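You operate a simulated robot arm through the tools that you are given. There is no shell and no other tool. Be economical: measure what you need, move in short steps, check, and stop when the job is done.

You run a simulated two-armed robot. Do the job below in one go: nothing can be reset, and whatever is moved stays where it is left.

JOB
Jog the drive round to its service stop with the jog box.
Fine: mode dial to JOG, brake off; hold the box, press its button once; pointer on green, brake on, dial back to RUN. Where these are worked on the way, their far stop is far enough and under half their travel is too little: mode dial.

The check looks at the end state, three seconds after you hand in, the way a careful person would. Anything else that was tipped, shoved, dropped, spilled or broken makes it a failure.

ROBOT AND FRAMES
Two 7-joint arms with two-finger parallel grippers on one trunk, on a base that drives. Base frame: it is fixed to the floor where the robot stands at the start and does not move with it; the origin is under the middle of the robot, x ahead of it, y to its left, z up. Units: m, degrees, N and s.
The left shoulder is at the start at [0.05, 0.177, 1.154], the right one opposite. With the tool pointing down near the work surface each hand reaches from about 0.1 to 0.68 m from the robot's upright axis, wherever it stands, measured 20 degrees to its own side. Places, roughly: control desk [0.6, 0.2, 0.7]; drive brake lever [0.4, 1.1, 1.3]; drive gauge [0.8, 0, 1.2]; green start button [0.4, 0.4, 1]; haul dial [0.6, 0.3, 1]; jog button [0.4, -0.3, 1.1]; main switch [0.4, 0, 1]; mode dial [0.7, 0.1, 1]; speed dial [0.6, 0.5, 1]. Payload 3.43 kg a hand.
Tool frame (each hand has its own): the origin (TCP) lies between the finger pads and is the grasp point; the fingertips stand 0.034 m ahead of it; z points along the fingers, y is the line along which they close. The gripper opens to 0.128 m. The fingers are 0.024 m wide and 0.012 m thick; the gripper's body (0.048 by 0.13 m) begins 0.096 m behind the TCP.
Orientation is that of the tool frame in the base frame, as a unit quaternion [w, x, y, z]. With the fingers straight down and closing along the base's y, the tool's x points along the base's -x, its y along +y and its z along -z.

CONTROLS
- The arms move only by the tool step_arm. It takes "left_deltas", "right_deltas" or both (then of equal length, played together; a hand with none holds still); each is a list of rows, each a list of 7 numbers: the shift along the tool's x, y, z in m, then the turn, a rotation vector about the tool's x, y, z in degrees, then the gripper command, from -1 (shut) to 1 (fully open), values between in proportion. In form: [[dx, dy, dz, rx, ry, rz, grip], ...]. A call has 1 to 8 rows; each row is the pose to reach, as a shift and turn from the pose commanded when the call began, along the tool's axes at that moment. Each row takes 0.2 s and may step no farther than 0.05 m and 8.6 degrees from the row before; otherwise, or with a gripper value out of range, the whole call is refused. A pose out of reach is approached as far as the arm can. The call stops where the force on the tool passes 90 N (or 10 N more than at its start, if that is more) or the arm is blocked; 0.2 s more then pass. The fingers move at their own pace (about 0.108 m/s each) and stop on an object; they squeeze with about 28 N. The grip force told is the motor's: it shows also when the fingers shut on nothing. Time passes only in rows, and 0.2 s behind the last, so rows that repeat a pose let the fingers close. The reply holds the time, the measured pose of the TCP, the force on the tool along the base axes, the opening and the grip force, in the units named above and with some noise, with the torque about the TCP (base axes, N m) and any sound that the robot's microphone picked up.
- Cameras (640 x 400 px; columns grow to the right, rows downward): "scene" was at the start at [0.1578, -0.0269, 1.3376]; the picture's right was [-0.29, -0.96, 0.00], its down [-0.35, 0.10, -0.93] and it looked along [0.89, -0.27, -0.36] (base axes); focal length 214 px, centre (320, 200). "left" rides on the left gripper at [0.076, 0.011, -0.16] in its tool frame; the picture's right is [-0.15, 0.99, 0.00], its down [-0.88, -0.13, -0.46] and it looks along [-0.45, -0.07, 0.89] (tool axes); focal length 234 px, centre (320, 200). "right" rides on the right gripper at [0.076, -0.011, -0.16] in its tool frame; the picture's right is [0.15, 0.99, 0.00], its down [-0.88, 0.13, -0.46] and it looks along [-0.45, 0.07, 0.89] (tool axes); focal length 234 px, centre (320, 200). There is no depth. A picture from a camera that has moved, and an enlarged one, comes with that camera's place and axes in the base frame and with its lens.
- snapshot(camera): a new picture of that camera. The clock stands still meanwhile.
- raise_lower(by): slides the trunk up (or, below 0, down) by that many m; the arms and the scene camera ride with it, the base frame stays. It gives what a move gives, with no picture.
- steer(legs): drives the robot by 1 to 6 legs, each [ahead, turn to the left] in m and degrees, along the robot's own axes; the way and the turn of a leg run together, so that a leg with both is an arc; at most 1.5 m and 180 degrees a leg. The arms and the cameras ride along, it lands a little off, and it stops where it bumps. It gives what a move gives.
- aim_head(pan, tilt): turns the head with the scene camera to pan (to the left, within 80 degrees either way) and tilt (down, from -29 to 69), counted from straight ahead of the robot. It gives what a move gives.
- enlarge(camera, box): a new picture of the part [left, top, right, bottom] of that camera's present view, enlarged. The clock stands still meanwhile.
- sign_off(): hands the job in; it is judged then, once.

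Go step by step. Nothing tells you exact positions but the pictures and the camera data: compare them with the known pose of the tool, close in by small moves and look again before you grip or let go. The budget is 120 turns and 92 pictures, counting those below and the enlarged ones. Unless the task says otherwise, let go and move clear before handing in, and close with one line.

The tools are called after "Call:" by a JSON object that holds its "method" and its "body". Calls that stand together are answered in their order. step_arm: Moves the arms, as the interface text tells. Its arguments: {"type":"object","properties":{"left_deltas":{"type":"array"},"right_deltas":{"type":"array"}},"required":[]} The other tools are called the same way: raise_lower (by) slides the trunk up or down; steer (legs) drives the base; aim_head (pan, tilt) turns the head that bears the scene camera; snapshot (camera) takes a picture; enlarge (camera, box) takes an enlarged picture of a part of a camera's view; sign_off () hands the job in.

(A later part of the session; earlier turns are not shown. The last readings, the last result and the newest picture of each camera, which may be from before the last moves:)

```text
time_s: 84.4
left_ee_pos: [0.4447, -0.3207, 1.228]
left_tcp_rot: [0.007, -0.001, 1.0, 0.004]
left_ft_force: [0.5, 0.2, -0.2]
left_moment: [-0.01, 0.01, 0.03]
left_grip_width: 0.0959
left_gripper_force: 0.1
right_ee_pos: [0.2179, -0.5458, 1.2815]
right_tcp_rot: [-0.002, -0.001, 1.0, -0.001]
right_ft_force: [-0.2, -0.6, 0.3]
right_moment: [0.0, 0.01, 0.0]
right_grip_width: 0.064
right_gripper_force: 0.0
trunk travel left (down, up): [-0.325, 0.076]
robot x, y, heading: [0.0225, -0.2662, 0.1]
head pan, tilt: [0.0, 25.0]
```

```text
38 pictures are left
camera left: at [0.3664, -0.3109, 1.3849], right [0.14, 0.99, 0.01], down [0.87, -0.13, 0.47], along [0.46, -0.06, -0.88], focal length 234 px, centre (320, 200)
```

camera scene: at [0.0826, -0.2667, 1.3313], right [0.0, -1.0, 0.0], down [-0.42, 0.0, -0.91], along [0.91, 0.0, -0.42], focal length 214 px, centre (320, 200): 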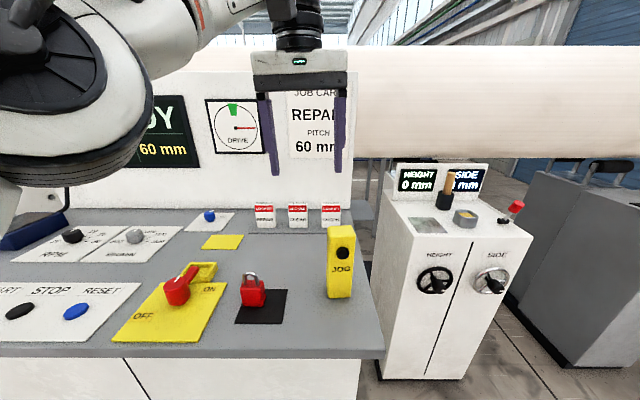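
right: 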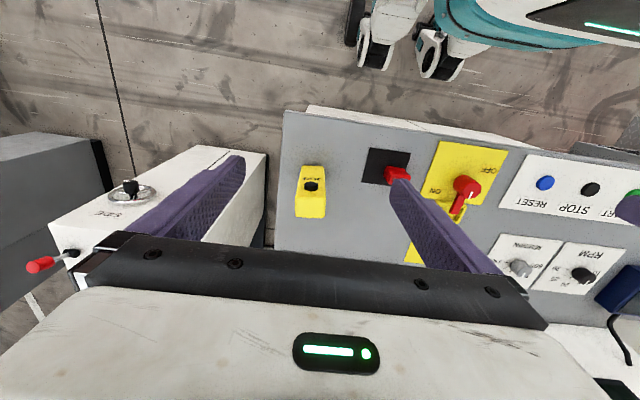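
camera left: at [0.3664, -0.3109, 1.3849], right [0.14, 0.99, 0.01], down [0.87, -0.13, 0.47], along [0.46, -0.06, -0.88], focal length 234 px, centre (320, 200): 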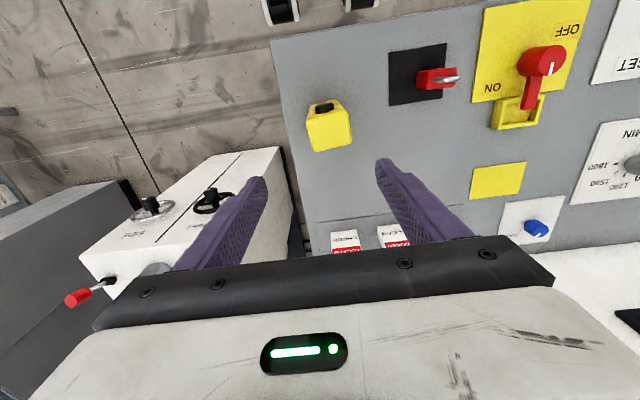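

Box top centre is at about (0.428, −0.307). Shift and descend partway, then check.

Call:
{"method": "step_arm", "body": {"left_deltas": [[0.015, 0.013, 0.03, 0, 0, 0, 0.5], [0.015, 0.013, 0.065, 0, 0, 0, 0.5]]}}

Call:
{"method": "snapshot", "body": {"camera": "left"}}

Call:
{"method": "snapshot", "body": {"camera": "scene"}}

```text
time_s: 85.0
left_ee_pos: [0.4284, -0.3078, 1.1614]
left_tcp_rot: [0.007, 0.0, 1.0, 0.003]
left_ft_force: [0.1, 0.0, -0.7]
left_moment: [0.04, 0.03, 0.01]
left_grip_width: 0.0962
left_gripper_force: 0.1
right_ee_pos: [0.2189, -0.5446, 1.2815]
right_tcp_rot: [-0.001, 0.0, 1.0, 0.0]
right_ft_force: [1.1, 1.3, 0.0]
right_moment: [0.0, -0.02, 0.02]
right_grip_width: 0.0638
right_gripper_force: 0.0
trunk travel left (down, up): [-0.325, 0.076]
robot x, y, heading: [0.0203, -0.2699, 0.1]
head pan, tilt: [0.0, 25.0]
```

```text
37 pictures are left
camera left: at [0.3495, -0.2979, 1.3188], right [0.15, 0.99, 0.01], down [0.87, -0.13, 0.47], along [0.46, -0.06, -0.88], focal length 234 px, centre (320, 200)
```

left: 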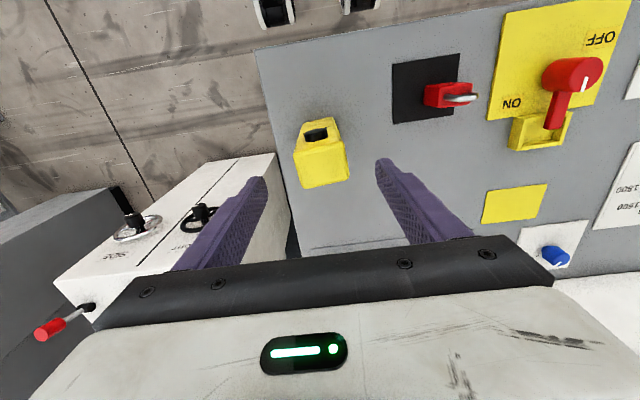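

```text
36 pictures are left
camera scene: at [0.1819, -0.2688, 1.3314], right [0.0, -1.0, 0.0], down [-0.42, 0.0, -0.91], along [0.91, 0.0, -0.42], focal length 214 px, centre (320, 200)
```

scene: 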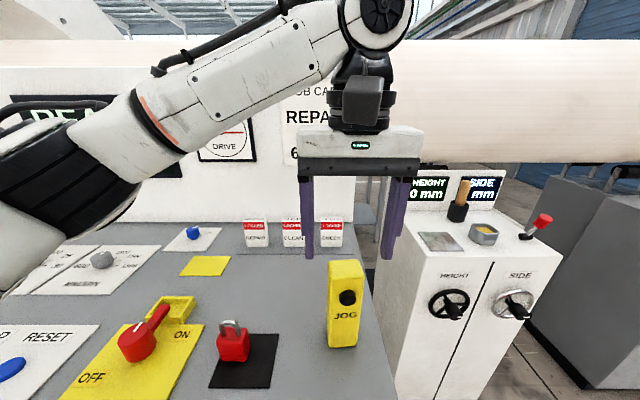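

Nearly centred; shift 4 mm left and descend to z≈1.06, then check.

Call:
{"method": "step_arm", "body": {"left_deltas": [[0, 0.004, 0.04, 0, 0, 0, 0.5], [0, 0.004, 0.08, 0, 0, 0, 0.5], [0, 0.004, 0.102, 0, 0, 0, 0.5]]}}

Call:
{"method": "snapshot", "body": {"camera": "scene"}}

Call:
{"method": "snapshot", "body": {"camera": "left"}}

```text
time_s: 85.8
left_ee_pos: [0.4289, -0.3006, 1.0576]
left_tcp_rot: [0.006, 0.0, 1.0, 0.004]
left_ft_force: [-0.2, -0.7, -0.1]
left_moment: [0.0, 0.0, -0.01]
left_grip_width: 0.0962
left_gripper_force: 0.0
right_ee_pos: [0.2173, -0.5463, 1.2821]
right_tcp_rot: [-0.001, -0.001, 1.0, -0.001]
right_ft_force: [-0.3, -0.9, 0.3]
right_moment: [-0.02, 0.0, 0.0]
right_grip_width: 0.0639
right_gripper_force: 0.0
trunk travel left (down, up): [-0.325, 0.076]
robot x, y, heading: [0.0197, -0.2674, 0.2]
head pan, tilt: [0.0, 25.0]
```

```text
35 pictures are left
camera scene: at [0.1818, -0.2683, 1.3314], right [0.0, -1.0, 0.0], down [-0.42, 0.0, -0.91], along [0.91, 0.0, -0.42], focal length 214 px, centre (320, 200)
```

scene: 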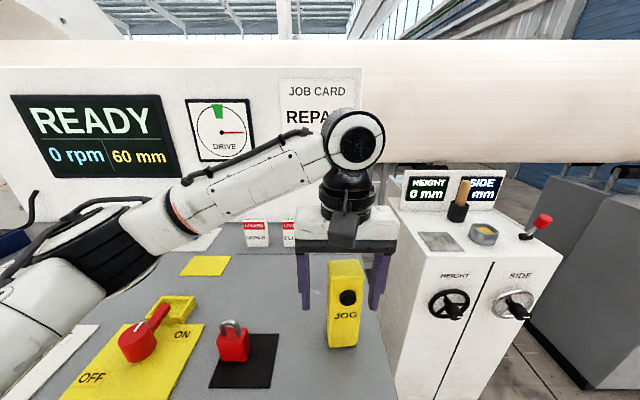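

```text
34 pictures are left
camera left: at [0.3505, -0.2893, 1.2146], right [0.15, 0.99, 0.01], down [0.87, -0.13, 0.47], along [0.46, -0.06, -0.88], focal length 234 px, centre (320, 200)
```

left: 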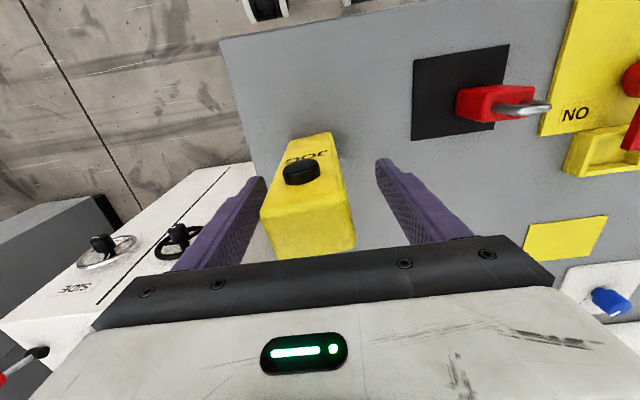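

Box is ~6 mm to the right of the finger centre. Correct and close gently around it.

Call:
{"method": "step_arm", "body": {"left_deltas": [[0, -0.006, 0, 0, 0, 0, 0.5], [0, -0.006, 0, 0, 0, 0, 0.1], [0, -0.006, 0, 0, 0, 0, -1], [0, -0.006, 0, 0, 0, 0, -1]]}}

Call:
{"method": "snapshot", "body": {"camera": "scene"}}

```text
time_s: 86.8
left_ee_pos: [0.4275, -0.3055, 1.058]
left_tcp_rot: [0.007, 0.001, 1.0, 0.003]
left_ft_force: [1.1, -0.5, 1.3]
left_moment: [-0.11, 0.04, 0.04]
left_grip_width: 0.0499
left_gripper_force: 28.2
right_ee_pos: [0.2177, -0.5457, 1.2802]
right_tcp_rot: [-0.001, -0.001, 1.0, 0.0]
right_ft_force: [0.6, 1.4, 0.2]
right_moment: [-0.03, 0.0, -0.01]
right_grip_width: 0.064
right_gripper_force: 0.1
trunk travel left (down, up): [-0.325, 0.076]
robot x, y, heading: [0.0232, -0.2698, 0.1]
head pan, tilt: [0.0, 25.0]
```

```text
33 pictures are left
camera scene: at [0.1815, -0.2684, 1.3314], right [0.0, -1.0, 0.0], down [-0.42, 0.0, -0.91], along [0.91, 0.0, -0.42], focal length 214 px, centre (320, 200)
```

scene: 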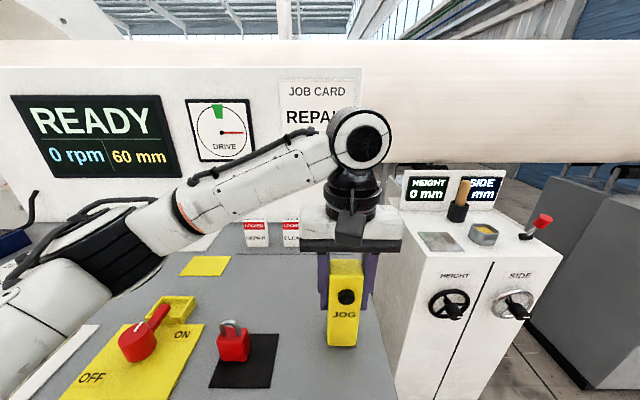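

The right hand would be cramped this close to the body. I'll release the box, lift, back the robot up 9 cm and regrip.

Call:
{"method": "step_arm", "body": {"left_deltas": [[0, 0, 0, 0, 0, 0, 0.5], [0, 0, 0, 0, 0, 0, 0.5], [0, 0, -0.04, 0, 0, 0, 0.5], [0, 0, -0.085, 0, 0, 0, 0.5]]}}

Call:
{"method": "steer", "body": {"legs": [[-0.09, 0]]}}

Call:
{"method": "step_arm", "body": {"left_deltas": [[-0.045, 0, 0, 0, 0, 0, 0.5], [-0.09, 0, 0, 0, 0, 0, 0.5]]}}

Call:
{"method": "snapshot", "body": {"camera": "left"}}

```text
time_s: 87.8
left_ee_pos: [0.4264, -0.3072, 1.1415]
left_tcp_rot: [0.007, 0.001, 1.0, 0.005]
left_ft_force: [0.2, 0.3, 0.3]
left_moment: [-0.04, -0.03, -0.01]
left_grip_width: 0.0959
left_gripper_force: 0.1
right_ee_pos: [0.2178, -0.5451, 1.2816]
right_tcp_rot: [-0.001, -0.001, 1.0, 0.0]
right_ft_force: [-0.1, 0.1, 0.2]
right_moment: [-0.01, 0.0, -0.01]
right_grip_width: 0.0639
right_gripper_force: 0.1
trunk travel left (down, up): [-0.325, 0.076]
robot x, y, heading: [0.0187, -0.2679, 0.1]
head pan, tilt: [0.0, 25.0]
```

```text
time_s: 88.9
left_ee_pos: [0.337, -0.3061, 1.1424]
left_tcp_rot: [0.007, -0.001, 1.0, 0.004]
left_ft_force: [-0.2, -0.1, 0.7]
left_moment: [0.01, -0.04, 0.01]
left_grip_width: 0.0957
left_gripper_force: 0.0
right_ee_pos: [0.128, -0.5451, 1.2832]
right_tcp_rot: [-0.001, -0.002, 1.0, 0.001]
right_ft_force: [-1.1, 0.3, 0.0]
right_moment: [0.01, -0.02, 0.0]
right_grip_width: 0.0641
right_gripper_force: 0.0
trunk travel left (down, up): [-0.325, 0.076]
robot x, y, heading: [-0.0703, -0.2674, 0.3]
head pan, tilt: [0.0, 25.0]
```

```text
time_s: 89.5
left_ee_pos: [0.4276, -0.3068, 1.1422]
left_tcp_rot: [0.006, 0.0, 1.0, 0.004]
left_ft_force: [-0.7, 0.1, 0.0]
left_moment: [-0.01, 0.01, 0.01]
left_grip_width: 0.0959
left_gripper_force: 0.1
right_ee_pos: [0.1287, -0.5463, 1.281]
right_tcp_rot: [-0.001, -0.001, 1.0, 0.001]
right_ft_force: [-0.4, -0.1, 0.0]
right_moment: [-0.01, -0.01, -0.02]
right_grip_width: 0.0641
right_gripper_force: 0.0
trunk travel left (down, up): [-0.325, 0.076]
robot x, y, heading: [-0.0683, -0.2672, 0.2]
head pan, tilt: [0.0, 25.0]
```

```text
32 pictures are left
camera left: at [0.3504, -0.2961, 1.3005], right [0.15, 0.99, 0.01], down [0.87, -0.13, 0.47], along [0.46, -0.06, -0.88], focal length 234 px, centre (320, 200)
```

left: 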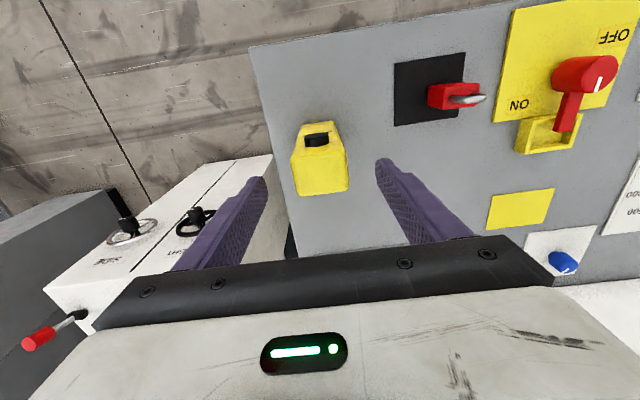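

Aligned again; descend and grip the box.

Call:
{"method": "step_arm", "body": {"left_deltas": [[0, 0, 0.042, 0, 0, 0, 0.5], [0, 0, 0.084, 0, 0, 0, 0.5], [0, 0, 0.084, 0, 0, 0, 0], [0, 0, 0.084, 0, 0, 0, -1], [0, 0, 0.084, 0, 0, 0, -1]], "right_deltas": [[-0.02, 0, 0, 0, -8, 0, -1], [-0.04, 0, 0, 0, -16, 0, -1], [-0.06, 0, 0, 0, -24, 0, -1], [-0.08, 0, 0, 0, -32, 0, -1], [-0.1, 0, 0, 0, -40, 0, -1]]}}

Call:
{"method": "snapshot", "body": {"camera": "scene"}}

```text
time_s: 90.7
left_ee_pos: [0.4273, -0.3064, 1.0597]
left_tcp_rot: [0.006, -0.001, 1.0, 0.005]
left_ft_force: [0.0, -0.7, 0.8]
left_moment: [-0.24, -0.05, -0.02]
left_grip_width: 0.0498
left_gripper_force: 28.3
right_ee_pos: [0.2288, -0.546, 1.2822]
right_tcp_rot: [0.343, -0.002, 0.94, 0.0]
right_ft_force: [-0.1, 0.3, 0.3]
right_moment: [-0.03, 0.01, -0.04]
right_grip_width: 0.0
right_gripper_force: 29.0
trunk travel left (down, up): [-0.325, 0.076]
robot x, y, heading: [-0.0689, -0.2733, 0.2]
head pan, tilt: [0.0, 25.0]
```

```text
31 pictures are left
camera scene: at [0.0912, -0.2685, 1.3314], right [0.0, -1.0, 0.0], down [-0.42, 0.0, -0.91], along [0.91, 0.0, -0.42], focal length 214 px, centre (320, 200)
```

scene: 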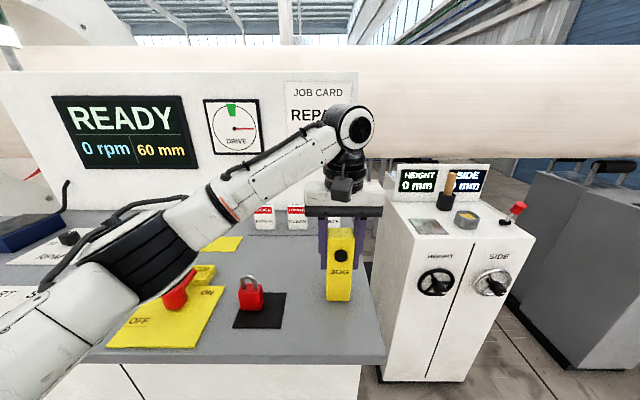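

Held firmly (5 cm). Now yaw the right hand 45° to the left while bringing it down in front-right of the box.

Call:
{"method": "step_arm", "body": {"right_deltas": [[0.005, 0.017, 0.024, -4.8, 0, -5.75, -1], [0.01, 0.034, 0.048, -9.6, 0, -11.5, -1], [0.015, 0.05, 0.072, -14.4, 0, -17.25, -1], [0.02, 0.065, 0.096, -19.2, 0, -23, -1], [0.025, 0.08, 0.12, -24, 0, -28.75, -1], [0.03, 0.09, 0.144, -28.9, 0, -34.5, -1]]}}

Call:
{"method": "snapshot", "body": {"camera": "right"}}

Call:
{"method": "snapshot", "body": {"camera": "scene"}}

```text
time_s: 92.1
left_ee_pos: [0.4275, -0.3051, 1.0602]
left_tcp_rot: [0.007, -0.001, 1.0, 0.003]
left_ft_force: [0.9, 0.4, 1.4]
left_moment: [-0.05, -0.02, 0.0]
left_grip_width: 0.0501
left_gripper_force: 28.3
right_ee_pos: [0.2992, -0.4558, 1.1529]
right_tcp_rot: [0.315, -0.362, 0.868, 0.131]
right_ft_force: [0.0, 0.4, -0.1]
right_moment: [0.05, 0.03, -0.01]
right_grip_width: 0.0
right_gripper_force: 28.3
trunk travel left (down, up): [-0.325, 0.076]
robot x, y, heading: [-0.0718, -0.2718, -0.1]
head pan, tilt: [0.0, 25.0]
```

```text
30 pictures are left
camera right: at [0.1957, -0.5782, 1.2274], right [-0.78, 0.62, -0.09], down [0.18, 0.36, 0.91], along [0.6, 0.7, -0.39], focal length 234 px, centre (320, 200)
```

right: 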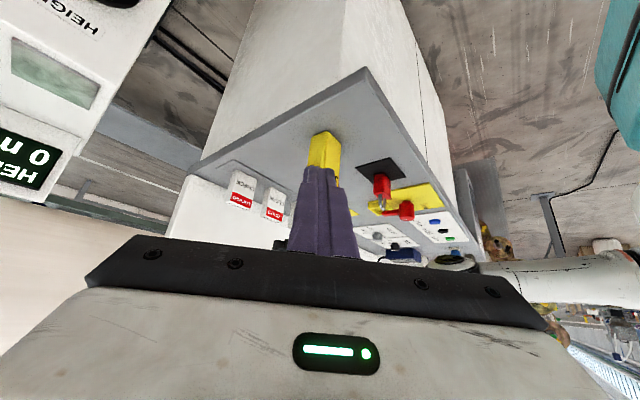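

```text
29 pictures are left
camera scene: at [0.0913, -0.2682, 1.3314], right [0.0, -1.0, 0.0], down [-0.42, 0.0, -0.91], along [0.91, 0.0, -0.42], focal length 214 px, centre (320, 200)
```

scene: 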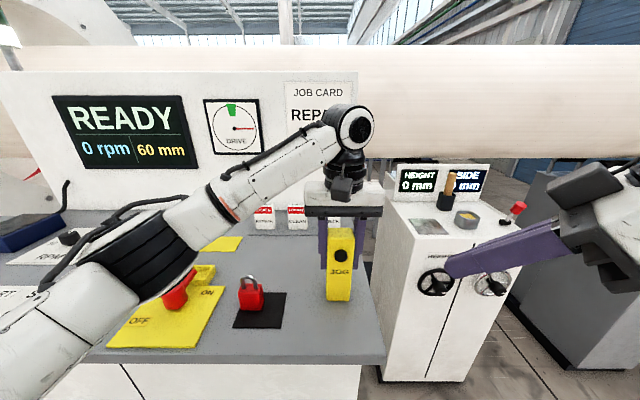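

Next, pitch slightly more level and bring the closed fingertips just in front of the button.

Call:
{"method": "step_arm", "body": {"right_deltas": [[-0.014, 0.0144, 0.0333, 0, -5, 0, -1], [-0.028, 0.0287, 0.0667, 0, -10, 0, -1], [-0.042, 0.043, 0.1, 0, -15, 0, -1], [-0.056, 0.0574, 0.1334, 0, -20, 0, -1]]}}

Call:
{"method": "snapshot", "body": {"camera": "scene"}}

Call:
{"method": "snapshot", "body": {"camera": "left"}}

```text
time_s: 93.1
left_ee_pos: [0.4264, -0.3042, 1.0595]
left_tcp_rot: [0.006, -0.001, 1.0, 0.004]
left_ft_force: [1.4, 0.2, 0.6]
left_moment: [-0.08, -0.06, 0.02]
left_grip_width: 0.0497
left_gripper_force: 28.2
right_ee_pos: [0.3454, -0.3222, 1.0841]
right_tcp_rot: [0.46, -0.333, 0.8, 0.193]
right_ft_force: [0.0, -0.4, 0.4]
right_moment: [-0.01, 0.02, -0.05]
right_grip_width: 0.0
right_gripper_force: 28.8
trunk travel left (down, up): [-0.325, 0.076]
robot x, y, heading: [-0.0669, -0.267, 0.1]
head pan, tilt: [0.0, 25.0]
```

```text
28 pictures are left
camera scene: at [0.0913, -0.2679, 1.3314], right [0.0, -1.0, 0.0], down [-0.42, 0.0, -0.91], along [0.91, 0.0, -0.42], focal length 214 px, centre (320, 200)
```

scene: 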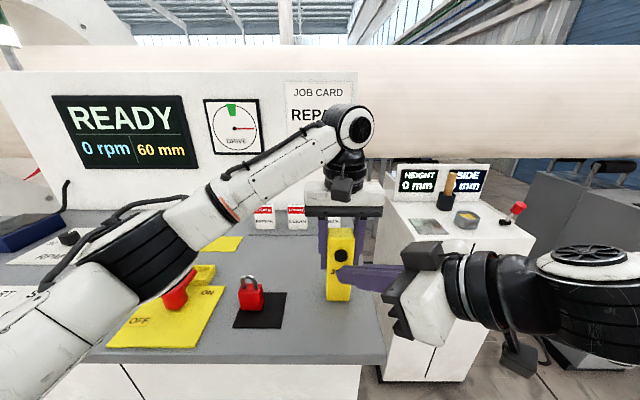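

```text
27 pictures are left
camera left: at [0.3492, -0.2947, 1.2172], right [0.14, 0.99, 0.01], down [0.87, -0.13, 0.47], along [0.46, -0.06, -0.88], focal length 234 px, centre (320, 200)
```

left: 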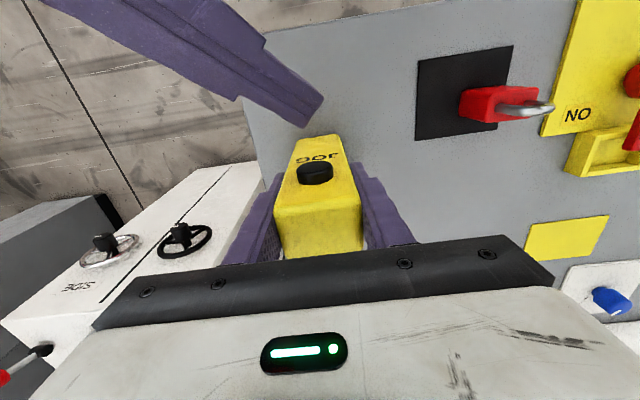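

The tip is ~1 cm below the button centre and ~2 cm short. Align up, then advance carefully along +x.

Call:
{"method": "step_arm", "body": {"right_deltas": [[-0.0118, 0.0028, -0.0036, 0, 0, 0, -1], [-0.0135, -0.0008, -0.0005, 0, 0, 0, -1], [-0.0153, -0.0043, 0.0025, 0, 0, 0, -1]]}}

Call:
{"method": "enlarge", "body": {"camera": "left", "box": [220, 40, 420, 260]}}

Call:
{"method": "enlarge", "body": {"camera": "scene", "box": [290, 210, 390, 310]}}

```text
time_s: 93.9
left_ee_pos: [0.427, -0.3044, 1.0603]
left_tcp_rot: [0.006, -0.001, 1.0, 0.003]
left_ft_force: [1.5, -0.3, 3.4]
left_moment: [-0.13, -0.15, -0.01]
left_grip_width: 0.0498
left_gripper_force: 27.7
right_ee_pos: [0.357, -0.319, 1.0958]
right_tcp_rot: [0.461, -0.333, 0.8, 0.192]
right_ft_force: [-0.8, -0.5, -0.2]
right_moment: [0.0, -0.03, 0.01]
right_grip_width: 0.0002
right_gripper_force: 28.2
trunk travel left (down, up): [-0.325, 0.076]
robot x, y, heading: [-0.071, -0.2678, 0.2]
head pan, tilt: [0.0, 25.0]
```

```text
1.82 times, centred on (320, 150) of left
camera zoom: at [0.349, -0.2948, 1.2172], right [0.14, 0.99, 0.01], down [0.87, -0.13, 0.47], along [0.46, -0.06, -0.88], focal length 426 px, centre (320, 291)
```

zoom: 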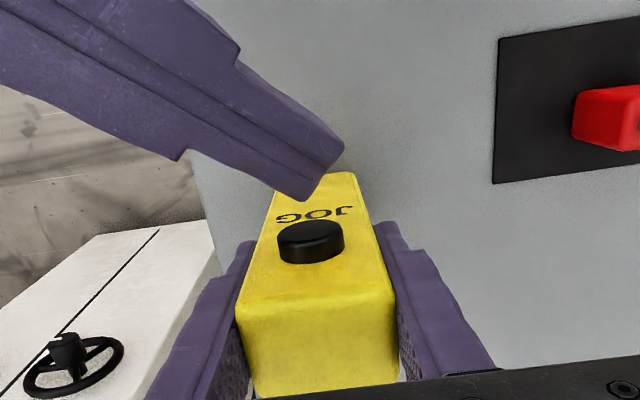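

```text
4.00 times, centred on (340, 260) of scene
camera zoom: at [0.0912, -0.2682, 1.3314], right [0.0, -1.0, 0.0], down [-0.42, 0.0, -0.91], along [0.91, 0.0, -0.42], focal length 858 px, centre (240, -40)
```

zoom: 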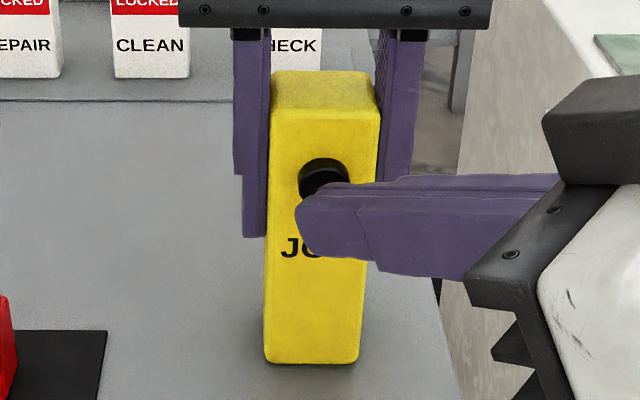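

Aligned laterally; raise 6 mm and advance in small increments, watching the force.

Call:
{"method": "step_arm", "body": {"right_deltas": [[-0.0052, 0, -0.003, 0, 0, 0, -1], [-0.0073, -0.0043, 0.0007, 0, 0, 0, -1], [-0.0087, -0.0071, 0.0031, 0, 0, 0, -1]]}}

Call:
{"method": "enlarge", "body": {"camera": "left", "box": [260, 80, 380, 200]}}

```text
time_s: 94.7
left_ee_pos: [0.4278, -0.3047, 1.0606]
left_tcp_rot: [0.007, -0.001, 1.0, 0.003]
left_ft_force: [1.3, -0.7, 2.5]
left_moment: [-0.16, -0.15, -0.01]
left_grip_width: 0.0498
left_gripper_force: 27.9
right_ee_pos: [0.3658, -0.3201, 1.1015]
right_tcp_rot: [0.461, -0.333, 0.8, 0.192]
right_ft_force: [0.4, -0.5, 0.0]
right_moment: [0.05, -0.02, 0.0]
right_grip_width: 0.0
right_gripper_force: 27.5
trunk travel left (down, up): [-0.325, 0.076]
robot x, y, heading: [-0.0692, -0.2703, 0.1]
head pan, tilt: [0.0, 25.0]
```

```text
3.33 times, centred on (320, 140) of left
camera zoom: at [0.349, -0.2948, 1.2172], right [0.14, 0.99, 0.01], down [0.87, -0.13, 0.47], along [0.46, -0.06, -0.88], focal length 781 px, centre (320, 400)
```

zoom: 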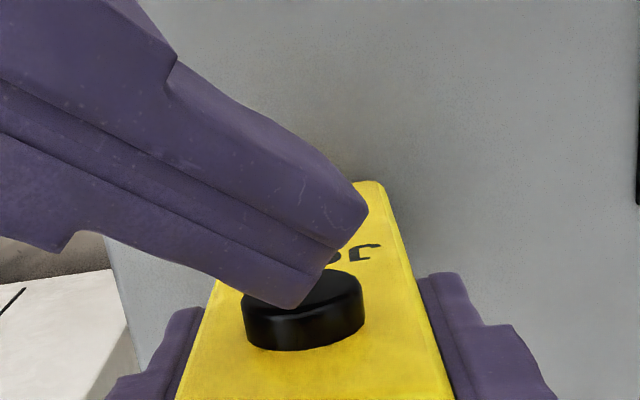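

Just about touching. Advance 6 mm more.

Call:
{"method": "step_arm", "body": {"right_deltas": [[-0.001, -0.0021, 0.0018, 0, 0, 0, -1], [-0.0021, -0.0043, 0.0037, 0, 0, 0, -1]]}}

```text
time_s: 95.3
left_ee_pos: [0.4262, -0.3045, 1.0592]
left_tcp_rot: [0.006, -0.001, 1.0, 0.003]
left_ft_force: [2.1, -0.2, 2.2]
left_moment: [-0.19, 0.0, -0.02]
left_grip_width: 0.0497
left_gripper_force: 28.3
right_ee_pos: [0.3742, -0.3208, 1.1013]
right_tcp_rot: [0.461, -0.333, 0.8, 0.192]
right_ft_force: [-1.7, 0.4, 0.6]
right_moment: [-0.01, 0.03, 0.01]
right_grip_width: 0.0
right_gripper_force: 28.3
trunk travel left (down, up): [-0.325, 0.076]
robot x, y, heading: [-0.07, -0.2703, -0.1]
head pan, tilt: [0.0, 25.0]
heard: click
```

A click: the button was pressed. Back off and look at the gauge.

Call:
{"method": "step_arm", "body": {"right_deltas": [[0.007, 0.0142, -0.0122, 0, 0, 0, -1], [0.0105, 0.0213, -0.0183, 0, 0, 0, -1]]}}

Call:
{"method": "enlarge", "body": {"camera": "scene", "box": [40, 80, 280, 230]}}

Call:
{"method": "enlarge", "body": {"camera": "left", "box": [260, 80, 380, 200]}}

```text
time_s: 95.9
left_ee_pos: [0.4274, -0.3053, 1.0599]
left_tcp_rot: [0.006, -0.001, 1.0, 0.003]
left_ft_force: [-0.3, -0.2, 3.6]
left_moment: [-0.11, -0.09, 0.08]
left_grip_width: 0.0497
left_gripper_force: 28.2
right_ee_pos: [0.3422, -0.3192, 1.1037]
right_tcp_rot: [0.461, -0.333, 0.8, 0.191]
right_ft_force: [0.1, 0.3, 0.4]
right_moment: [0.03, -0.01, 0.01]
right_grip_width: 0.0
right_gripper_force: 28.2
trunk travel left (down, up): [-0.325, 0.076]
robot x, y, heading: [-0.0692, -0.2661, 0.2]
head pan, tilt: [0.0, 25.0]
```

```text
2.67 times, centred on (160, 155) of scene
camera zoom: at [0.0911, -0.2682, 1.3314], right [0.0, -1.0, 0.0], down [-0.42, 0.0, -0.91], along [0.91, 0.0, -0.42], focal length 572 px, centre (747, 320)
```

zoom: 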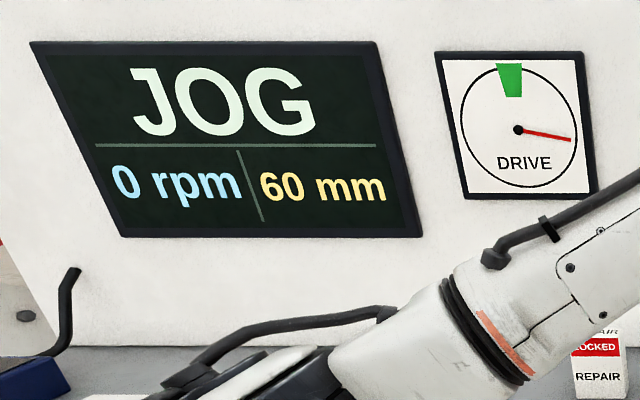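

```text
3.33 times, centred on (320, 140) of left
camera zoom: at [0.349, -0.2948, 1.2172], right [0.14, 0.99, 0.01], down [0.87, -0.13, 0.47], along [0.46, -0.06, -0.88], focal length 781 px, centre (320, 400)
```

zoom: 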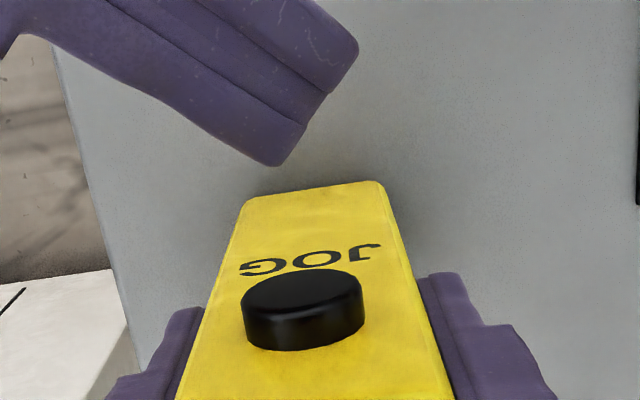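

Display says JOG and the pointer has begun to move. I'll hold the box and wait.

Call:
{"method": "step_arm", "body": {"left_deltas": [[0, 0, 0, 0, 0, 0, -1], [0, 0, 0, 0, 0, 0, -1], [0, 0, 0, 0, 0, 0, -1], [0, 0, 0, 0, 0, 0, -1], [0, 0, 0, 0, 0, 0, -1], [0, 0, 0, 0, 0, 0, -1], [0, 0, 0, 0, 0, 0, -1], [0, 0, 0, 0, 0, 0, -1]]}}

Call:
{"method": "enlarge", "body": {"camera": "scene", "box": [40, 80, 280, 230]}}

```text
time_s: 97.7
left_ee_pos: [0.4271, -0.3046, 1.0597]
left_tcp_rot: [0.007, -0.001, 1.0, 0.004]
left_ft_force: [0.3, 0.0, 2.6]
left_moment: [-0.15, -0.05, 0.01]
left_grip_width: 0.0502
left_gripper_force: 27.9
right_ee_pos: [0.3422, -0.3173, 1.1031]
right_tcp_rot: [0.461, -0.333, 0.8, 0.192]
right_ft_force: [-0.1, 0.1, 0.7]
right_moment: [-0.02, 0.0, 0.01]
right_grip_width: 0.0
right_gripper_force: 28.3
trunk travel left (down, up): [-0.325, 0.076]
robot x, y, heading: [-0.0719, -0.2678, 0.2]
head pan, tilt: [0.0, 25.0]
```

```text
2.67 times, centred on (160, 155) of scene
camera zoom: at [0.0911, -0.2682, 1.3314], right [0.0, -1.0, 0.0], down [-0.42, 0.0, -0.91], along [0.91, 0.0, -0.42], focal length 572 px, centre (747, 320)
```

zoom: 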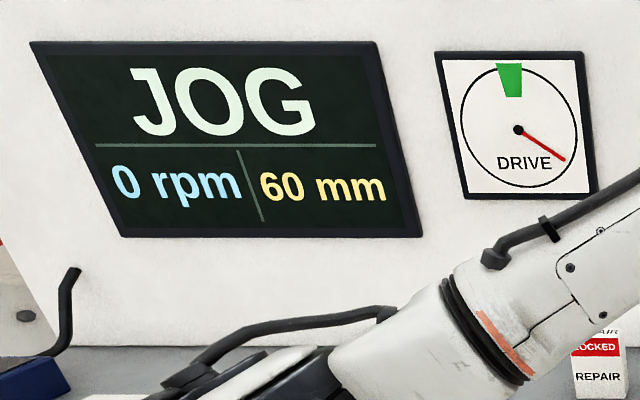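

The pointer creeps clockwise toward green at roughly 13°/s. I keep holding the box and wait.

Call:
{"method": "step_arm", "body": {"left_deltas": [[0, 0, 0, 0, 0, 0, -1], [0, 0, 0, 0, 0, 0, -1], [0, 0, 0, 0, 0, 0, -1], [0, 0, 0, 0, 0, 0, -1], [0, 0, 0, 0, 0, 0, -1], [0, 0, 0, 0, 0, 0, -1], [0, 0, 0, 0, 0, 0, -1], [0, 0, 0, 0, 0, 0, -1]]}}

Call:
{"method": "step_arm", "body": {"left_deltas": [[0, 0, 0, 0, 0, 0, -1], [0, 0, 0, 0, 0, 0, -1], [0, 0, 0, 0, 0, 0, -1], [0, 0, 0, 0, 0, 0, -1], [0, 0, 0, 0, 0, 0, -1], [0, 0, 0, 0, 0, 0, -1], [0, 0, 0, 0, 0, 0, -1], [0, 0, 0, 0, 0, 0, -1]]}}

Call:
{"method": "step_arm", "body": {"left_deltas": [[0, 0, 0, 0, 0, 0, -1], [0, 0, 0, 0, 0, 0, -1], [0, 0, 0, 0, 0, 0, -1], [0, 0, 0, 0, 0, 0, -1], [0, 0, 0, 0, 0, 0, -1], [0, 0, 0, 0, 0, 0, -1], [0, 0, 0, 0, 0, 0, -1], [0, 0, 0, 0, 0, 0, -1]]}}

Call:
{"method": "step_arm", "body": {"left_deltas": [[0, 0, 0, 0, 0, 0, -1], [0, 0, 0, 0, 0, 0, -1], [0, 0, 0, 0, 0, 0, -1], [0, 0, 0, 0, 0, 0, -1], [0, 0, 0, 0, 0, 0, -1], [0, 0, 0, 0, 0, 0, -1], [0, 0, 0, 0, 0, 0, -1], [0, 0, 0, 0, 0, 0, -1]]}}

Call:
{"method": "enlarge", "body": {"camera": "scene", "box": [40, 80, 280, 230]}}

```text
time_s: 99.5
left_ee_pos: [0.4269, -0.3052, 1.0603]
left_tcp_rot: [0.006, -0.002, 1.0, 0.004]
left_ft_force: [0.6, -0.8, 2.5]
left_moment: [-0.13, 0.0, 0.01]
left_grip_width: 0.0498
left_gripper_force: 28.6
right_ee_pos: [0.3425, -0.3181, 1.1036]
right_tcp_rot: [0.461, -0.332, 0.8, 0.192]
right_ft_force: [0.2, -0.1, 0.2]
right_moment: [0.04, 0.04, -0.01]
right_grip_width: 0.0
right_gripper_force: 27.9
trunk travel left (down, up): [-0.325, 0.076]
robot x, y, heading: [-0.0706, -0.2714, 0.3]
head pan, tilt: [0.0, 25.0]
```

```text
time_s: 101.3
left_ee_pos: [0.4273, -0.305, 1.0594]
left_tcp_rot: [0.006, 0.0, 1.0, 0.003]
left_ft_force: [0.3, -0.5, 2.3]
left_moment: [-0.1, 0.01, -0.02]
left_grip_width: 0.0498
left_gripper_force: 28.3
right_ee_pos: [0.3428, -0.3199, 1.1045]
right_tcp_rot: [0.461, -0.333, 0.8, 0.191]
right_ft_force: [0.1, 0.2, -0.4]
right_moment: [-0.01, 0.01, 0.03]
right_grip_width: 0.0
right_gripper_force: 27.3
trunk travel left (down, up): [-0.325, 0.076]
robot x, y, heading: [-0.0724, -0.2697, 0.2]
head pan, tilt: [0.0, 25.0]
```

```text
time_s: 103.1
left_ee_pos: [0.4269, -0.3051, 1.0605]
left_tcp_rot: [0.005, -0.001, 1.0, 0.004]
left_ft_force: [-0.2, -0.3, 2.8]
left_moment: [-0.12, 0.04, 0.0]
left_grip_width: 0.0498
left_gripper_force: 28.1
right_ee_pos: [0.3432, -0.3191, 1.1033]
right_tcp_rot: [0.46, -0.334, 0.8, 0.192]
right_ft_force: [0.3, -0.3, -0.5]
right_moment: [-0.02, 0.0, -0.01]
right_grip_width: 0.0
right_gripper_force: 27.7
trunk travel left (down, up): [-0.325, 0.076]
robot x, y, heading: [-0.0691, -0.2696, 0.1]
head pan, tilt: [0.0, 25.0]
```

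```text
time_s: 104.9
left_ee_pos: [0.4263, -0.3059, 1.0601]
left_tcp_rot: [0.006, 0.0, 1.0, 0.003]
left_ft_force: [-0.4, -0.1, 2.0]
left_moment: [-0.09, 0.02, -0.02]
left_grip_width: 0.05
left_gripper_force: 28.1
right_ee_pos: [0.3438, -0.3195, 1.103]
right_tcp_rot: [0.461, -0.333, 0.8, 0.192]
right_ft_force: [-0.2, 0.1, -0.9]
right_moment: [0.02, 0.02, 0.0]
right_grip_width: 0.0
right_gripper_force: 27.9
trunk travel left (down, up): [-0.325, 0.076]
robot x, y, heading: [-0.0711, -0.2721, 0.3]
head pan, tilt: [0.0, 25.0]
```

```text
2.67 times, centred on (160, 155) of scene
camera zoom: at [0.0911, -0.2682, 1.3314], right [0.0, -1.0, 0.0], down [-0.42, 0.0, -0.91], along [0.91, 0.0, -0.42], focal length 572 px, centre (747, 320)
```

zoom: 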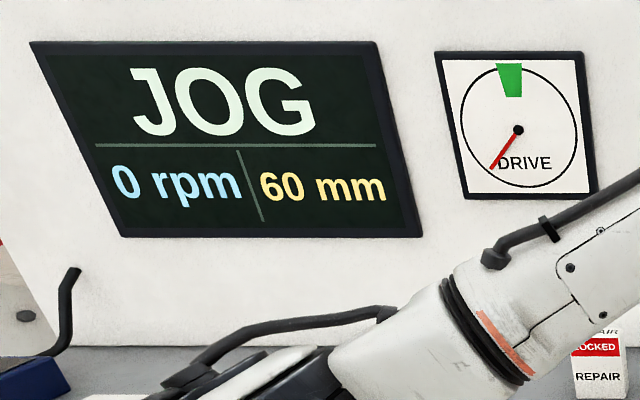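

It's at about 125° of 270°. Waiting further, checking before it reaches green.

Call:
{"method": "step_arm", "body": {"left_deltas": [[0, 0, 0, 0, 0, 0, -1], [0, 0, 0, 0, 0, 0, -1], [0, 0, 0, 0, 0, 0, -1], [0, 0, 0, 0, 0, 0, -1], [0, 0, 0, 0, 0, 0, -1], [0, 0, 0, 0, 0, 0, -1], [0, 0, 0, 0, 0, 0, -1], [0, 0, 0, 0, 0, 0, -1]]}}

Call:
{"method": "step_arm", "body": {"left_deltas": [[0, 0, 0, 0, 0, 0, -1], [0, 0, 0, 0, 0, 0, -1], [0, 0, 0, 0, 0, 0, -1], [0, 0, 0, 0, 0, 0, -1], [0, 0, 0, 0, 0, 0, -1], [0, 0, 0, 0, 0, 0, -1], [0, 0, 0, 0, 0, 0, -1], [0, 0, 0, 0, 0, 0, -1]]}}

Call:
{"method": "step_arm", "body": {"left_deltas": [[0, 0, 0, 0, 0, 0, -1], [0, 0, 0, 0, 0, 0, -1], [0, 0, 0, 0, 0, 0, -1], [0, 0, 0, 0, 0, 0, -1], [0, 0, 0, 0, 0, 0, -1], [0, 0, 0, 0, 0, 0, -1], [0, 0, 0, 0, 0, 0, -1], [0, 0, 0, 0, 0, 0, -1]]}}

Call:
{"method": "step_arm", "body": {"left_deltas": [[0, 0, 0, 0, 0, 0, -1], [0, 0, 0, 0, 0, 0, -1], [0, 0, 0, 0, 0, 0, -1], [0, 0, 0, 0, 0, 0, -1], [0, 0, 0, 0, 0, 0, -1], [0, 0, 0, 0, 0, 0, -1], [0, 0, 0, 0, 0, 0, -1], [0, 0, 0, 0, 0, 0, -1]]}}

Call:
{"method": "step_arm", "body": {"left_deltas": [[0, 0, 0, 0, 0, 0, -1], [0, 0, 0, 0, 0, 0, -1], [0, 0, 0, 0, 0, 0, -1], [0, 0, 0, 0, 0, 0, -1], [0, 0, 0, 0, 0, 0, -1], [0, 0, 0, 0, 0, 0, -1], [0, 0, 0, 0, 0, 0, -1], [0, 0, 0, 0, 0, 0, -1]]}}

Call:
{"method": "enlarge", "body": {"camera": "scene", "box": [40, 80, 280, 230]}}

```text
time_s: 106.7
left_ee_pos: [0.4265, -0.3049, 1.0594]
left_tcp_rot: [0.006, -0.001, 1.0, 0.003]
left_ft_force: [0.7, -0.4, 2.3]
left_moment: [-0.09, 0.0, -0.01]
left_grip_width: 0.0498
left_gripper_force: 28.3
right_ee_pos: [0.3434, -0.3184, 1.1036]
right_tcp_rot: [0.461, -0.333, 0.8, 0.192]
right_ft_force: [-0.4, -0.4, 0.2]
right_moment: [0.01, 0.0, 0.03]
right_grip_width: 0.0001
right_gripper_force: 27.9
trunk travel left (down, up): [-0.325, 0.076]
robot x, y, heading: [-0.071, -0.2696, 0.2]
head pan, tilt: [0.0, 25.0]
```

```text
time_s: 108.5
left_ee_pos: [0.4271, -0.3038, 1.0602]
left_tcp_rot: [0.006, -0.001, 1.0, 0.002]
left_ft_force: [0.4, -2.2, 3.2]
left_moment: [-0.05, 0.01, -0.01]
left_grip_width: 0.0501
left_gripper_force: 27.8
right_ee_pos: [0.3437, -0.319, 1.1048]
right_tcp_rot: [0.461, -0.333, 0.8, 0.192]
right_ft_force: [-0.5, -0.2, -0.3]
right_moment: [-0.04, 0.04, -0.01]
right_grip_width: 0.0
right_gripper_force: 28.2
trunk travel left (down, up): [-0.325, 0.076]
robot x, y, heading: [-0.0677, -0.2706, 0.1]
head pan, tilt: [0.0, 25.0]
```

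```text
time_s: 110.3
left_ee_pos: [0.4261, -0.3052, 1.0585]
left_tcp_rot: [0.006, -0.001, 1.0, 0.004]
left_ft_force: [0.5, -0.9, 1.9]
left_moment: [-0.1, -0.03, -0.01]
left_grip_width: 0.05
left_gripper_force: 28.1
right_ee_pos: [0.3435, -0.3192, 1.1037]
right_tcp_rot: [0.461, -0.333, 0.8, 0.192]
right_ft_force: [0.0, -0.5, -0.1]
right_moment: [-0.01, -0.02, 0.03]
right_grip_width: 0.0001
right_gripper_force: 27.8
trunk travel left (down, up): [-0.325, 0.076]
robot x, y, heading: [-0.0722, -0.2689, 0.1]
head pan, tilt: [0.0, 25.0]
```

```text
time_s: 112.1
left_ee_pos: [0.4269, -0.3049, 1.0592]
left_tcp_rot: [0.007, -0.001, 1.0, 0.003]
left_ft_force: [-0.5, -0.4, 1.8]
left_moment: [-0.09, -0.06, -0.03]
left_grip_width: 0.0499
left_gripper_force: 28.1
right_ee_pos: [0.3428, -0.3186, 1.1049]
right_tcp_rot: [0.461, -0.333, 0.8, 0.192]
right_ft_force: [-0.3, 0.1, -0.2]
right_moment: [0.03, 0.0, 0.02]
right_grip_width: 0.0002
right_gripper_force: 28.2
trunk travel left (down, up): [-0.325, 0.076]
robot x, y, heading: [-0.069, -0.2708, 0.2]
head pan, tilt: [0.0, 25.0]
```

```text
time_s: 113.9
left_ee_pos: [0.426, -0.3057, 1.0596]
left_tcp_rot: [0.006, -0.001, 1.0, 0.004]
left_ft_force: [-0.3, 0.2, 1.9]
left_moment: [-0.1, -0.03, 0.01]
left_grip_width: 0.0498
left_gripper_force: 27.7
right_ee_pos: [0.3431, -0.3179, 1.1034]
right_tcp_rot: [0.461, -0.333, 0.8, 0.192]
right_ft_force: [-0.7, 0.0, 0.5]
right_moment: [0.04, 0.0, 0.04]
right_grip_width: 0.0
right_gripper_force: 28.6
trunk travel left (down, up): [-0.325, 0.076]
robot x, y, heading: [-0.0703, -0.2676, 0.1]
head pan, tilt: [0.0, 25.0]
```

```text
2.67 times, centred on (160, 155) of scene
camera zoom: at [0.0911, -0.2682, 1.3314], right [0.0, -1.0, 0.0], down [-0.42, 0.0, -0.91], along [0.91, 0.0, -0.42], focal length 572 px, centre (747, 320)
```

zoom: 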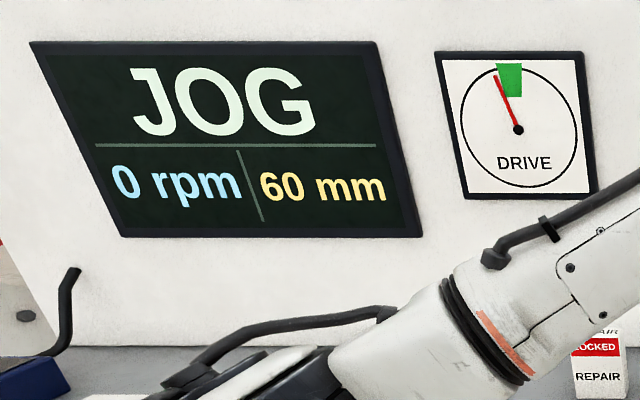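

Almost at green. Wait another second and look.

Call:
{"method": "step_arm", "body": {"left_deltas": [[0, 0, 0, 0, 0, 0, -1], [0, 0, 0, 0, 0, 0, -1], [0, 0, 0, 0, 0, 0, -1], [0, 0, 0, 0, 0, 0, -1], [0, 0, 0, 0, 0, 0, -1]]}}

Call:
{"method": "enlarge", "body": {"camera": "scene", "box": [180, 80, 280, 180]}}

```text
time_s: 115.1
left_ee_pos: [0.4266, -0.3043, 1.06]
left_tcp_rot: [0.006, -0.001, 1.0, 0.004]
left_ft_force: [-0.1, -1.0, 1.6]
left_moment: [-0.09, -0.01, 0.06]
left_grip_width: 0.0499
left_gripper_force: 28.5
right_ee_pos: [0.3426, -0.3177, 1.1041]
right_tcp_rot: [0.461, -0.333, 0.8, 0.192]
right_ft_force: [-0.1, -0.3, 0.2]
right_moment: [0.01, 0.01, -0.01]
right_grip_width: 0.0
right_gripper_force: 28.2
trunk travel left (down, up): [-0.325, 0.076]
robot x, y, heading: [-0.0698, -0.2704, 0.2]
head pan, tilt: [0.0, 25.0]
```

```text
4.00 times, centred on (230, 130) of scene
camera zoom: at [0.0911, -0.2682, 1.3314], right [0.0, -1.0, 0.0], down [-0.42, 0.0, -0.91], along [0.91, 0.0, -0.42], focal length 858 px, centre (680, 480)
```

zoom: 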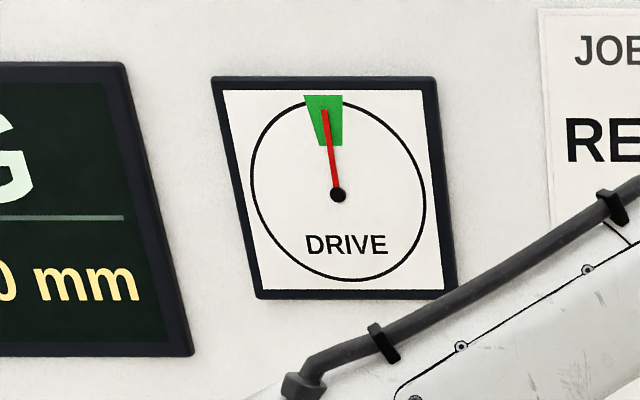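

On green. Check whether it stays there.

Call:
{"method": "step_arm", "body": {"left_deltas": [[0, 0, 0, 0, 0, 0, -1]]}}

Call:
{"method": "enlarge", "body": {"camera": "scene", "box": [180, 80, 280, 180]}}

```text
time_s: 115.5
left_ee_pos: [0.4275, -0.3053, 1.0592]
left_tcp_rot: [0.007, -0.001, 1.0, 0.003]
left_ft_force: [-0.8, 0.2, 1.9]
left_moment: [-0.11, 0.0, 0.03]
left_grip_width: 0.05
left_gripper_force: 27.6
right_ee_pos: [0.3426, -0.3188, 1.1043]
right_tcp_rot: [0.461, -0.333, 0.8, 0.192]
right_ft_force: [0.3, 0.6, 1.1]
right_moment: [-0.02, 0.0, 0.0]
right_grip_width: 0.0001
right_gripper_force: 27.8
trunk travel left (down, up): [-0.325, 0.076]
robot x, y, heading: [-0.0678, -0.267, 0.1]
head pan, tilt: [0.0, 25.0]
```

```text
4.00 times, centred on (230, 130) of scene
camera zoom: at [0.0911, -0.2682, 1.3314], right [0.0, -1.0, 0.0], down [-0.42, 0.0, -0.91], along [0.91, 0.0, -0.42], focal length 858 px, centre (680, 480)
```

zoom: 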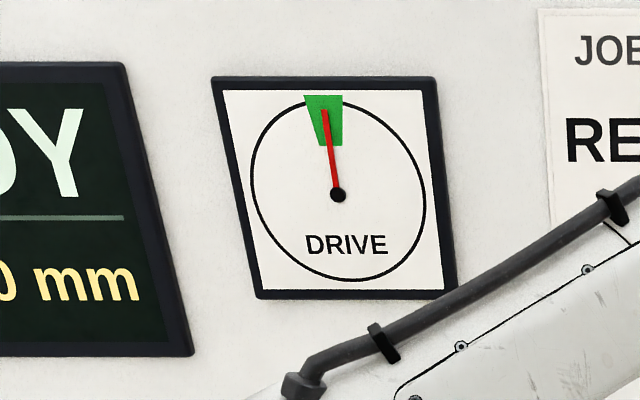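

The drive stopped on green and shows READY. Retract the right hand along its way in, then release the box with the left.

Call:
{"method": "step_arm", "body": {"right_deltas": [[0.0056, -0.016, -0.0342, 0, 5, 0, -1], [0.0112, -0.032, -0.0685, 0, 10, 0, -1], [0.0169, -0.048, -0.1027, 0, 15, 0, -1], [0.0225, -0.064, -0.137, 0, 20, 0, -1]]}}

Call:
{"method": "step_arm", "body": {"right_deltas": [[0.0005, -0.002, -0.029, 4.8, 0, 5.75, -1], [0.001, -0.004, -0.058, 9.6, 0, 11.5, -1], [0.0015, -0.007, -0.087, 14.4, 0, 17.25, -1], [0.002, -0.009, -0.116, 19.2, 0, 23, -1], [0.0025, -0.011, -0.144, 24, 0, 28.75, -1], [0.003, -0.0137, -0.173, 28.9, 0, 34.5, -1]]}}

Call:
{"method": "step_arm", "body": {"right_deltas": [[0.0153, 0, -0.0129, 0, 8, 0, -0.5], [0.0306, 0, -0.0257, 0, 16, 0, 0], [0.046, 0, -0.0386, 0, 24, 0, 0], [0.0613, 0, -0.0514, 0, 32, 0, 0], [0.0766, 0, -0.0643, 0, 40, 0, 0]], "left_deltas": [[0, 0, 0, 0, 0, 0, 0.5], [0, 0, 0, 0, 0, 0, 0.5], [0, 0, -0.04, 0, 0, 0, 0.5], [0, 0, -0.085, 0, 0, 0, 0.5], [0, 0, -0.125, 0, 0, 0, 0.5]]}}

Call:
{"method": "snapshot", "body": {"camera": "scene"}}

```text
time_s: 116.5
left_ee_pos: [0.4267, -0.3043, 1.0602]
left_tcp_rot: [0.006, -0.001, 1.0, 0.005]
left_ft_force: [-1.6, 0.1, 1.7]
left_moment: [-0.08, 0.03, 0.0]
left_grip_width: 0.0498
left_gripper_force: 28.4
right_ee_pos: [0.2951, -0.4581, 1.1529]
right_tcp_rot: [0.315, -0.362, 0.867, 0.131]
right_ft_force: [-0.1, 0.0, -1.1]
right_moment: [0.03, 0.02, 0.0]
right_grip_width: 0.0002
right_gripper_force: 27.9
trunk travel left (down, up): [-0.325, 0.076]
robot x, y, heading: [-0.0714, -0.2681, 0.2]
head pan, tilt: [0.0, 25.0]
```

```text
time_s: 117.9
left_ee_pos: [0.4265, -0.3045, 1.0596]
left_tcp_rot: [0.006, -0.001, 1.0, 0.002]
left_ft_force: [-0.8, 0.0, 2.7]
left_moment: [-0.14, 0.02, -0.03]
left_grip_width: 0.0497
left_gripper_force: 28.2
right_ee_pos: [0.2288, -0.5491, 1.282]
right_tcp_rot: [0.341, -0.001, 0.94, 0.0]
right_ft_force: [-0.2, -0.2, 0.6]
right_moment: [0.0, 0.0, 0.01]
right_grip_width: 0.0
right_gripper_force: 28.5
trunk travel left (down, up): [-0.325, 0.076]
robot x, y, heading: [-0.0696, -0.2671, 0.3]
head pan, tilt: [0.0, 25.0]
```

```text
time_s: 119.1
left_ee_pos: [0.4282, -0.3057, 1.1817]
left_tcp_rot: [0.007, -0.001, 1.0, 0.003]
left_ft_force: [0.3, -0.6, 0.4]
left_moment: [-0.01, -0.02, 0.01]
left_grip_width: 0.0961
left_gripper_force: 0.1
right_ee_pos: [0.1272, -0.5471, 1.284]
right_tcp_rot: [-0.001, -0.001, 1.0, -0.001]
right_ft_force: [-1.0, 0.5, 0.2]
right_moment: [-0.01, 0.0, -0.01]
right_grip_width: 0.064
right_gripper_force: 0.1
trunk travel left (down, up): [-0.325, 0.076]
robot x, y, heading: [-0.0717, -0.2691, 0.0]
head pan, tilt: [0.0, 25.0]
```

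```text
16 pictures are left
camera scene: at [0.09, -0.2679, 1.3315], right [0.0, -1.0, 0.0], down [-0.42, 0.0, -0.91], along [0.91, 0.0, -0.42], focal length 214 px, centre (320, 200)
```

scene: 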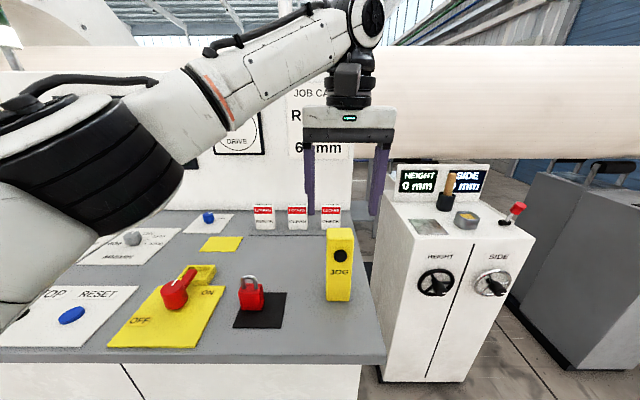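

Box stands upright and undisturbed. Tuck the left hand and drive back to the brake.

Call:
{"method": "step_arm", "body": {"left_deltas": [[0, 0.045, 0, 0, 0, 0, 0.3], [0, 0.09, -0.01, 0, 0, 0, 0], [0.01, 0.135, -0.02, 0, 0, 0, 0], [0.02, 0.18, -0.03, 0, 0, 0, 0], [0.05, 0.215, -0.04, 0, 0, 0, 0], [0.09, 0.24, -0.05, 0, 0, 0, 0], [0.135, 0.25, -0.06, 0, 0, 0, 0], [0.18, 0.25, -0.07, 0, 0, 0, 0]]}}

Call:
{"method": "step_arm", "body": {"left_deltas": [[0.04, 0.003, -0.002, 0, 0, 0, 0], [0.08, 0.006, -0.005, 0, 0, 0, 0], [0.115, 0.01, -0.008, 0, 0, 0, 0]]}}

Call:
{"method": "steer", "body": {"legs": [[0, 92], [1.145, 0], [0, -94]]}}

```text
time_s: 120.9
left_ee_pos: [0.2438, -0.0556, 1.2555]
left_tcp_rot: [0.007, -0.001, 1.0, 0.005]
left_ft_force: [0.0, -0.1, 0.2]
left_moment: [0.01, -0.04, -0.03]
left_grip_width: 0.0639
left_gripper_force: 0.0
right_ee_pos: [0.1266, -0.547, 1.2848]
right_tcp_rot: [-0.001, -0.002, 1.0, 0.0]
right_ft_force: [0.0, 0.2, -1.2]
right_moment: [-0.01, -0.02, -0.03]
right_grip_width: 0.0639
right_gripper_force: 0.0
trunk travel left (down, up): [-0.325, 0.076]
robot x, y, heading: [-0.0679, -0.2675, 0.1]
head pan, tilt: [0.0, 25.0]
```

```text
time_s: 121.7
left_ee_pos: [0.1286, -0.0464, 1.2615]
left_tcp_rot: [0.007, -0.001, 1.0, 0.003]
left_ft_force: [0.8, -0.4, -0.6]
left_moment: [0.0, -0.03, -0.03]
left_grip_width: 0.0638
left_gripper_force: 0.1
right_ee_pos: [0.1283, -0.5483, 1.2841]
right_tcp_rot: [0.0, -0.002, 1.0, 0.0]
right_ft_force: [0.3, 0.4, 0.3]
right_moment: [-0.02, -0.04, 0.0]
right_grip_width: 0.0638
right_gripper_force: 0.0
trunk travel left (down, up): [-0.325, 0.076]
robot x, y, heading: [-0.0683, -0.2677, 0.3]
head pan, tilt: [0.0, 25.0]
```

```text
time_s: 135.6
left_ee_pos: [0.1029, 1.0912, 1.2622]
left_tcp_rot: [0.007, 0.046, 0.999, 0.003]
left_ft_force: [0.6, 0.6, 0.0]
left_moment: [-0.01, 0.02, 0.05]
left_grip_width: 0.064
left_gripper_force: 0.0
right_ee_pos: [0.0535, 0.5926, 1.2829]
right_tcp_rot: [-0.001, 0.044, 0.999, -0.001]
right_ft_force: [1.0, -0.2, 0.4]
right_moment: [0.06, 0.0, 0.02]
right_grip_width: 0.0638
right_gripper_force: 0.1
trunk travel left (down, up): [-0.325, 0.076]
robot x, y, heading: [-0.1179, 0.8905, -5.0]
head pan, tilt: [0.0, 25.0]
```

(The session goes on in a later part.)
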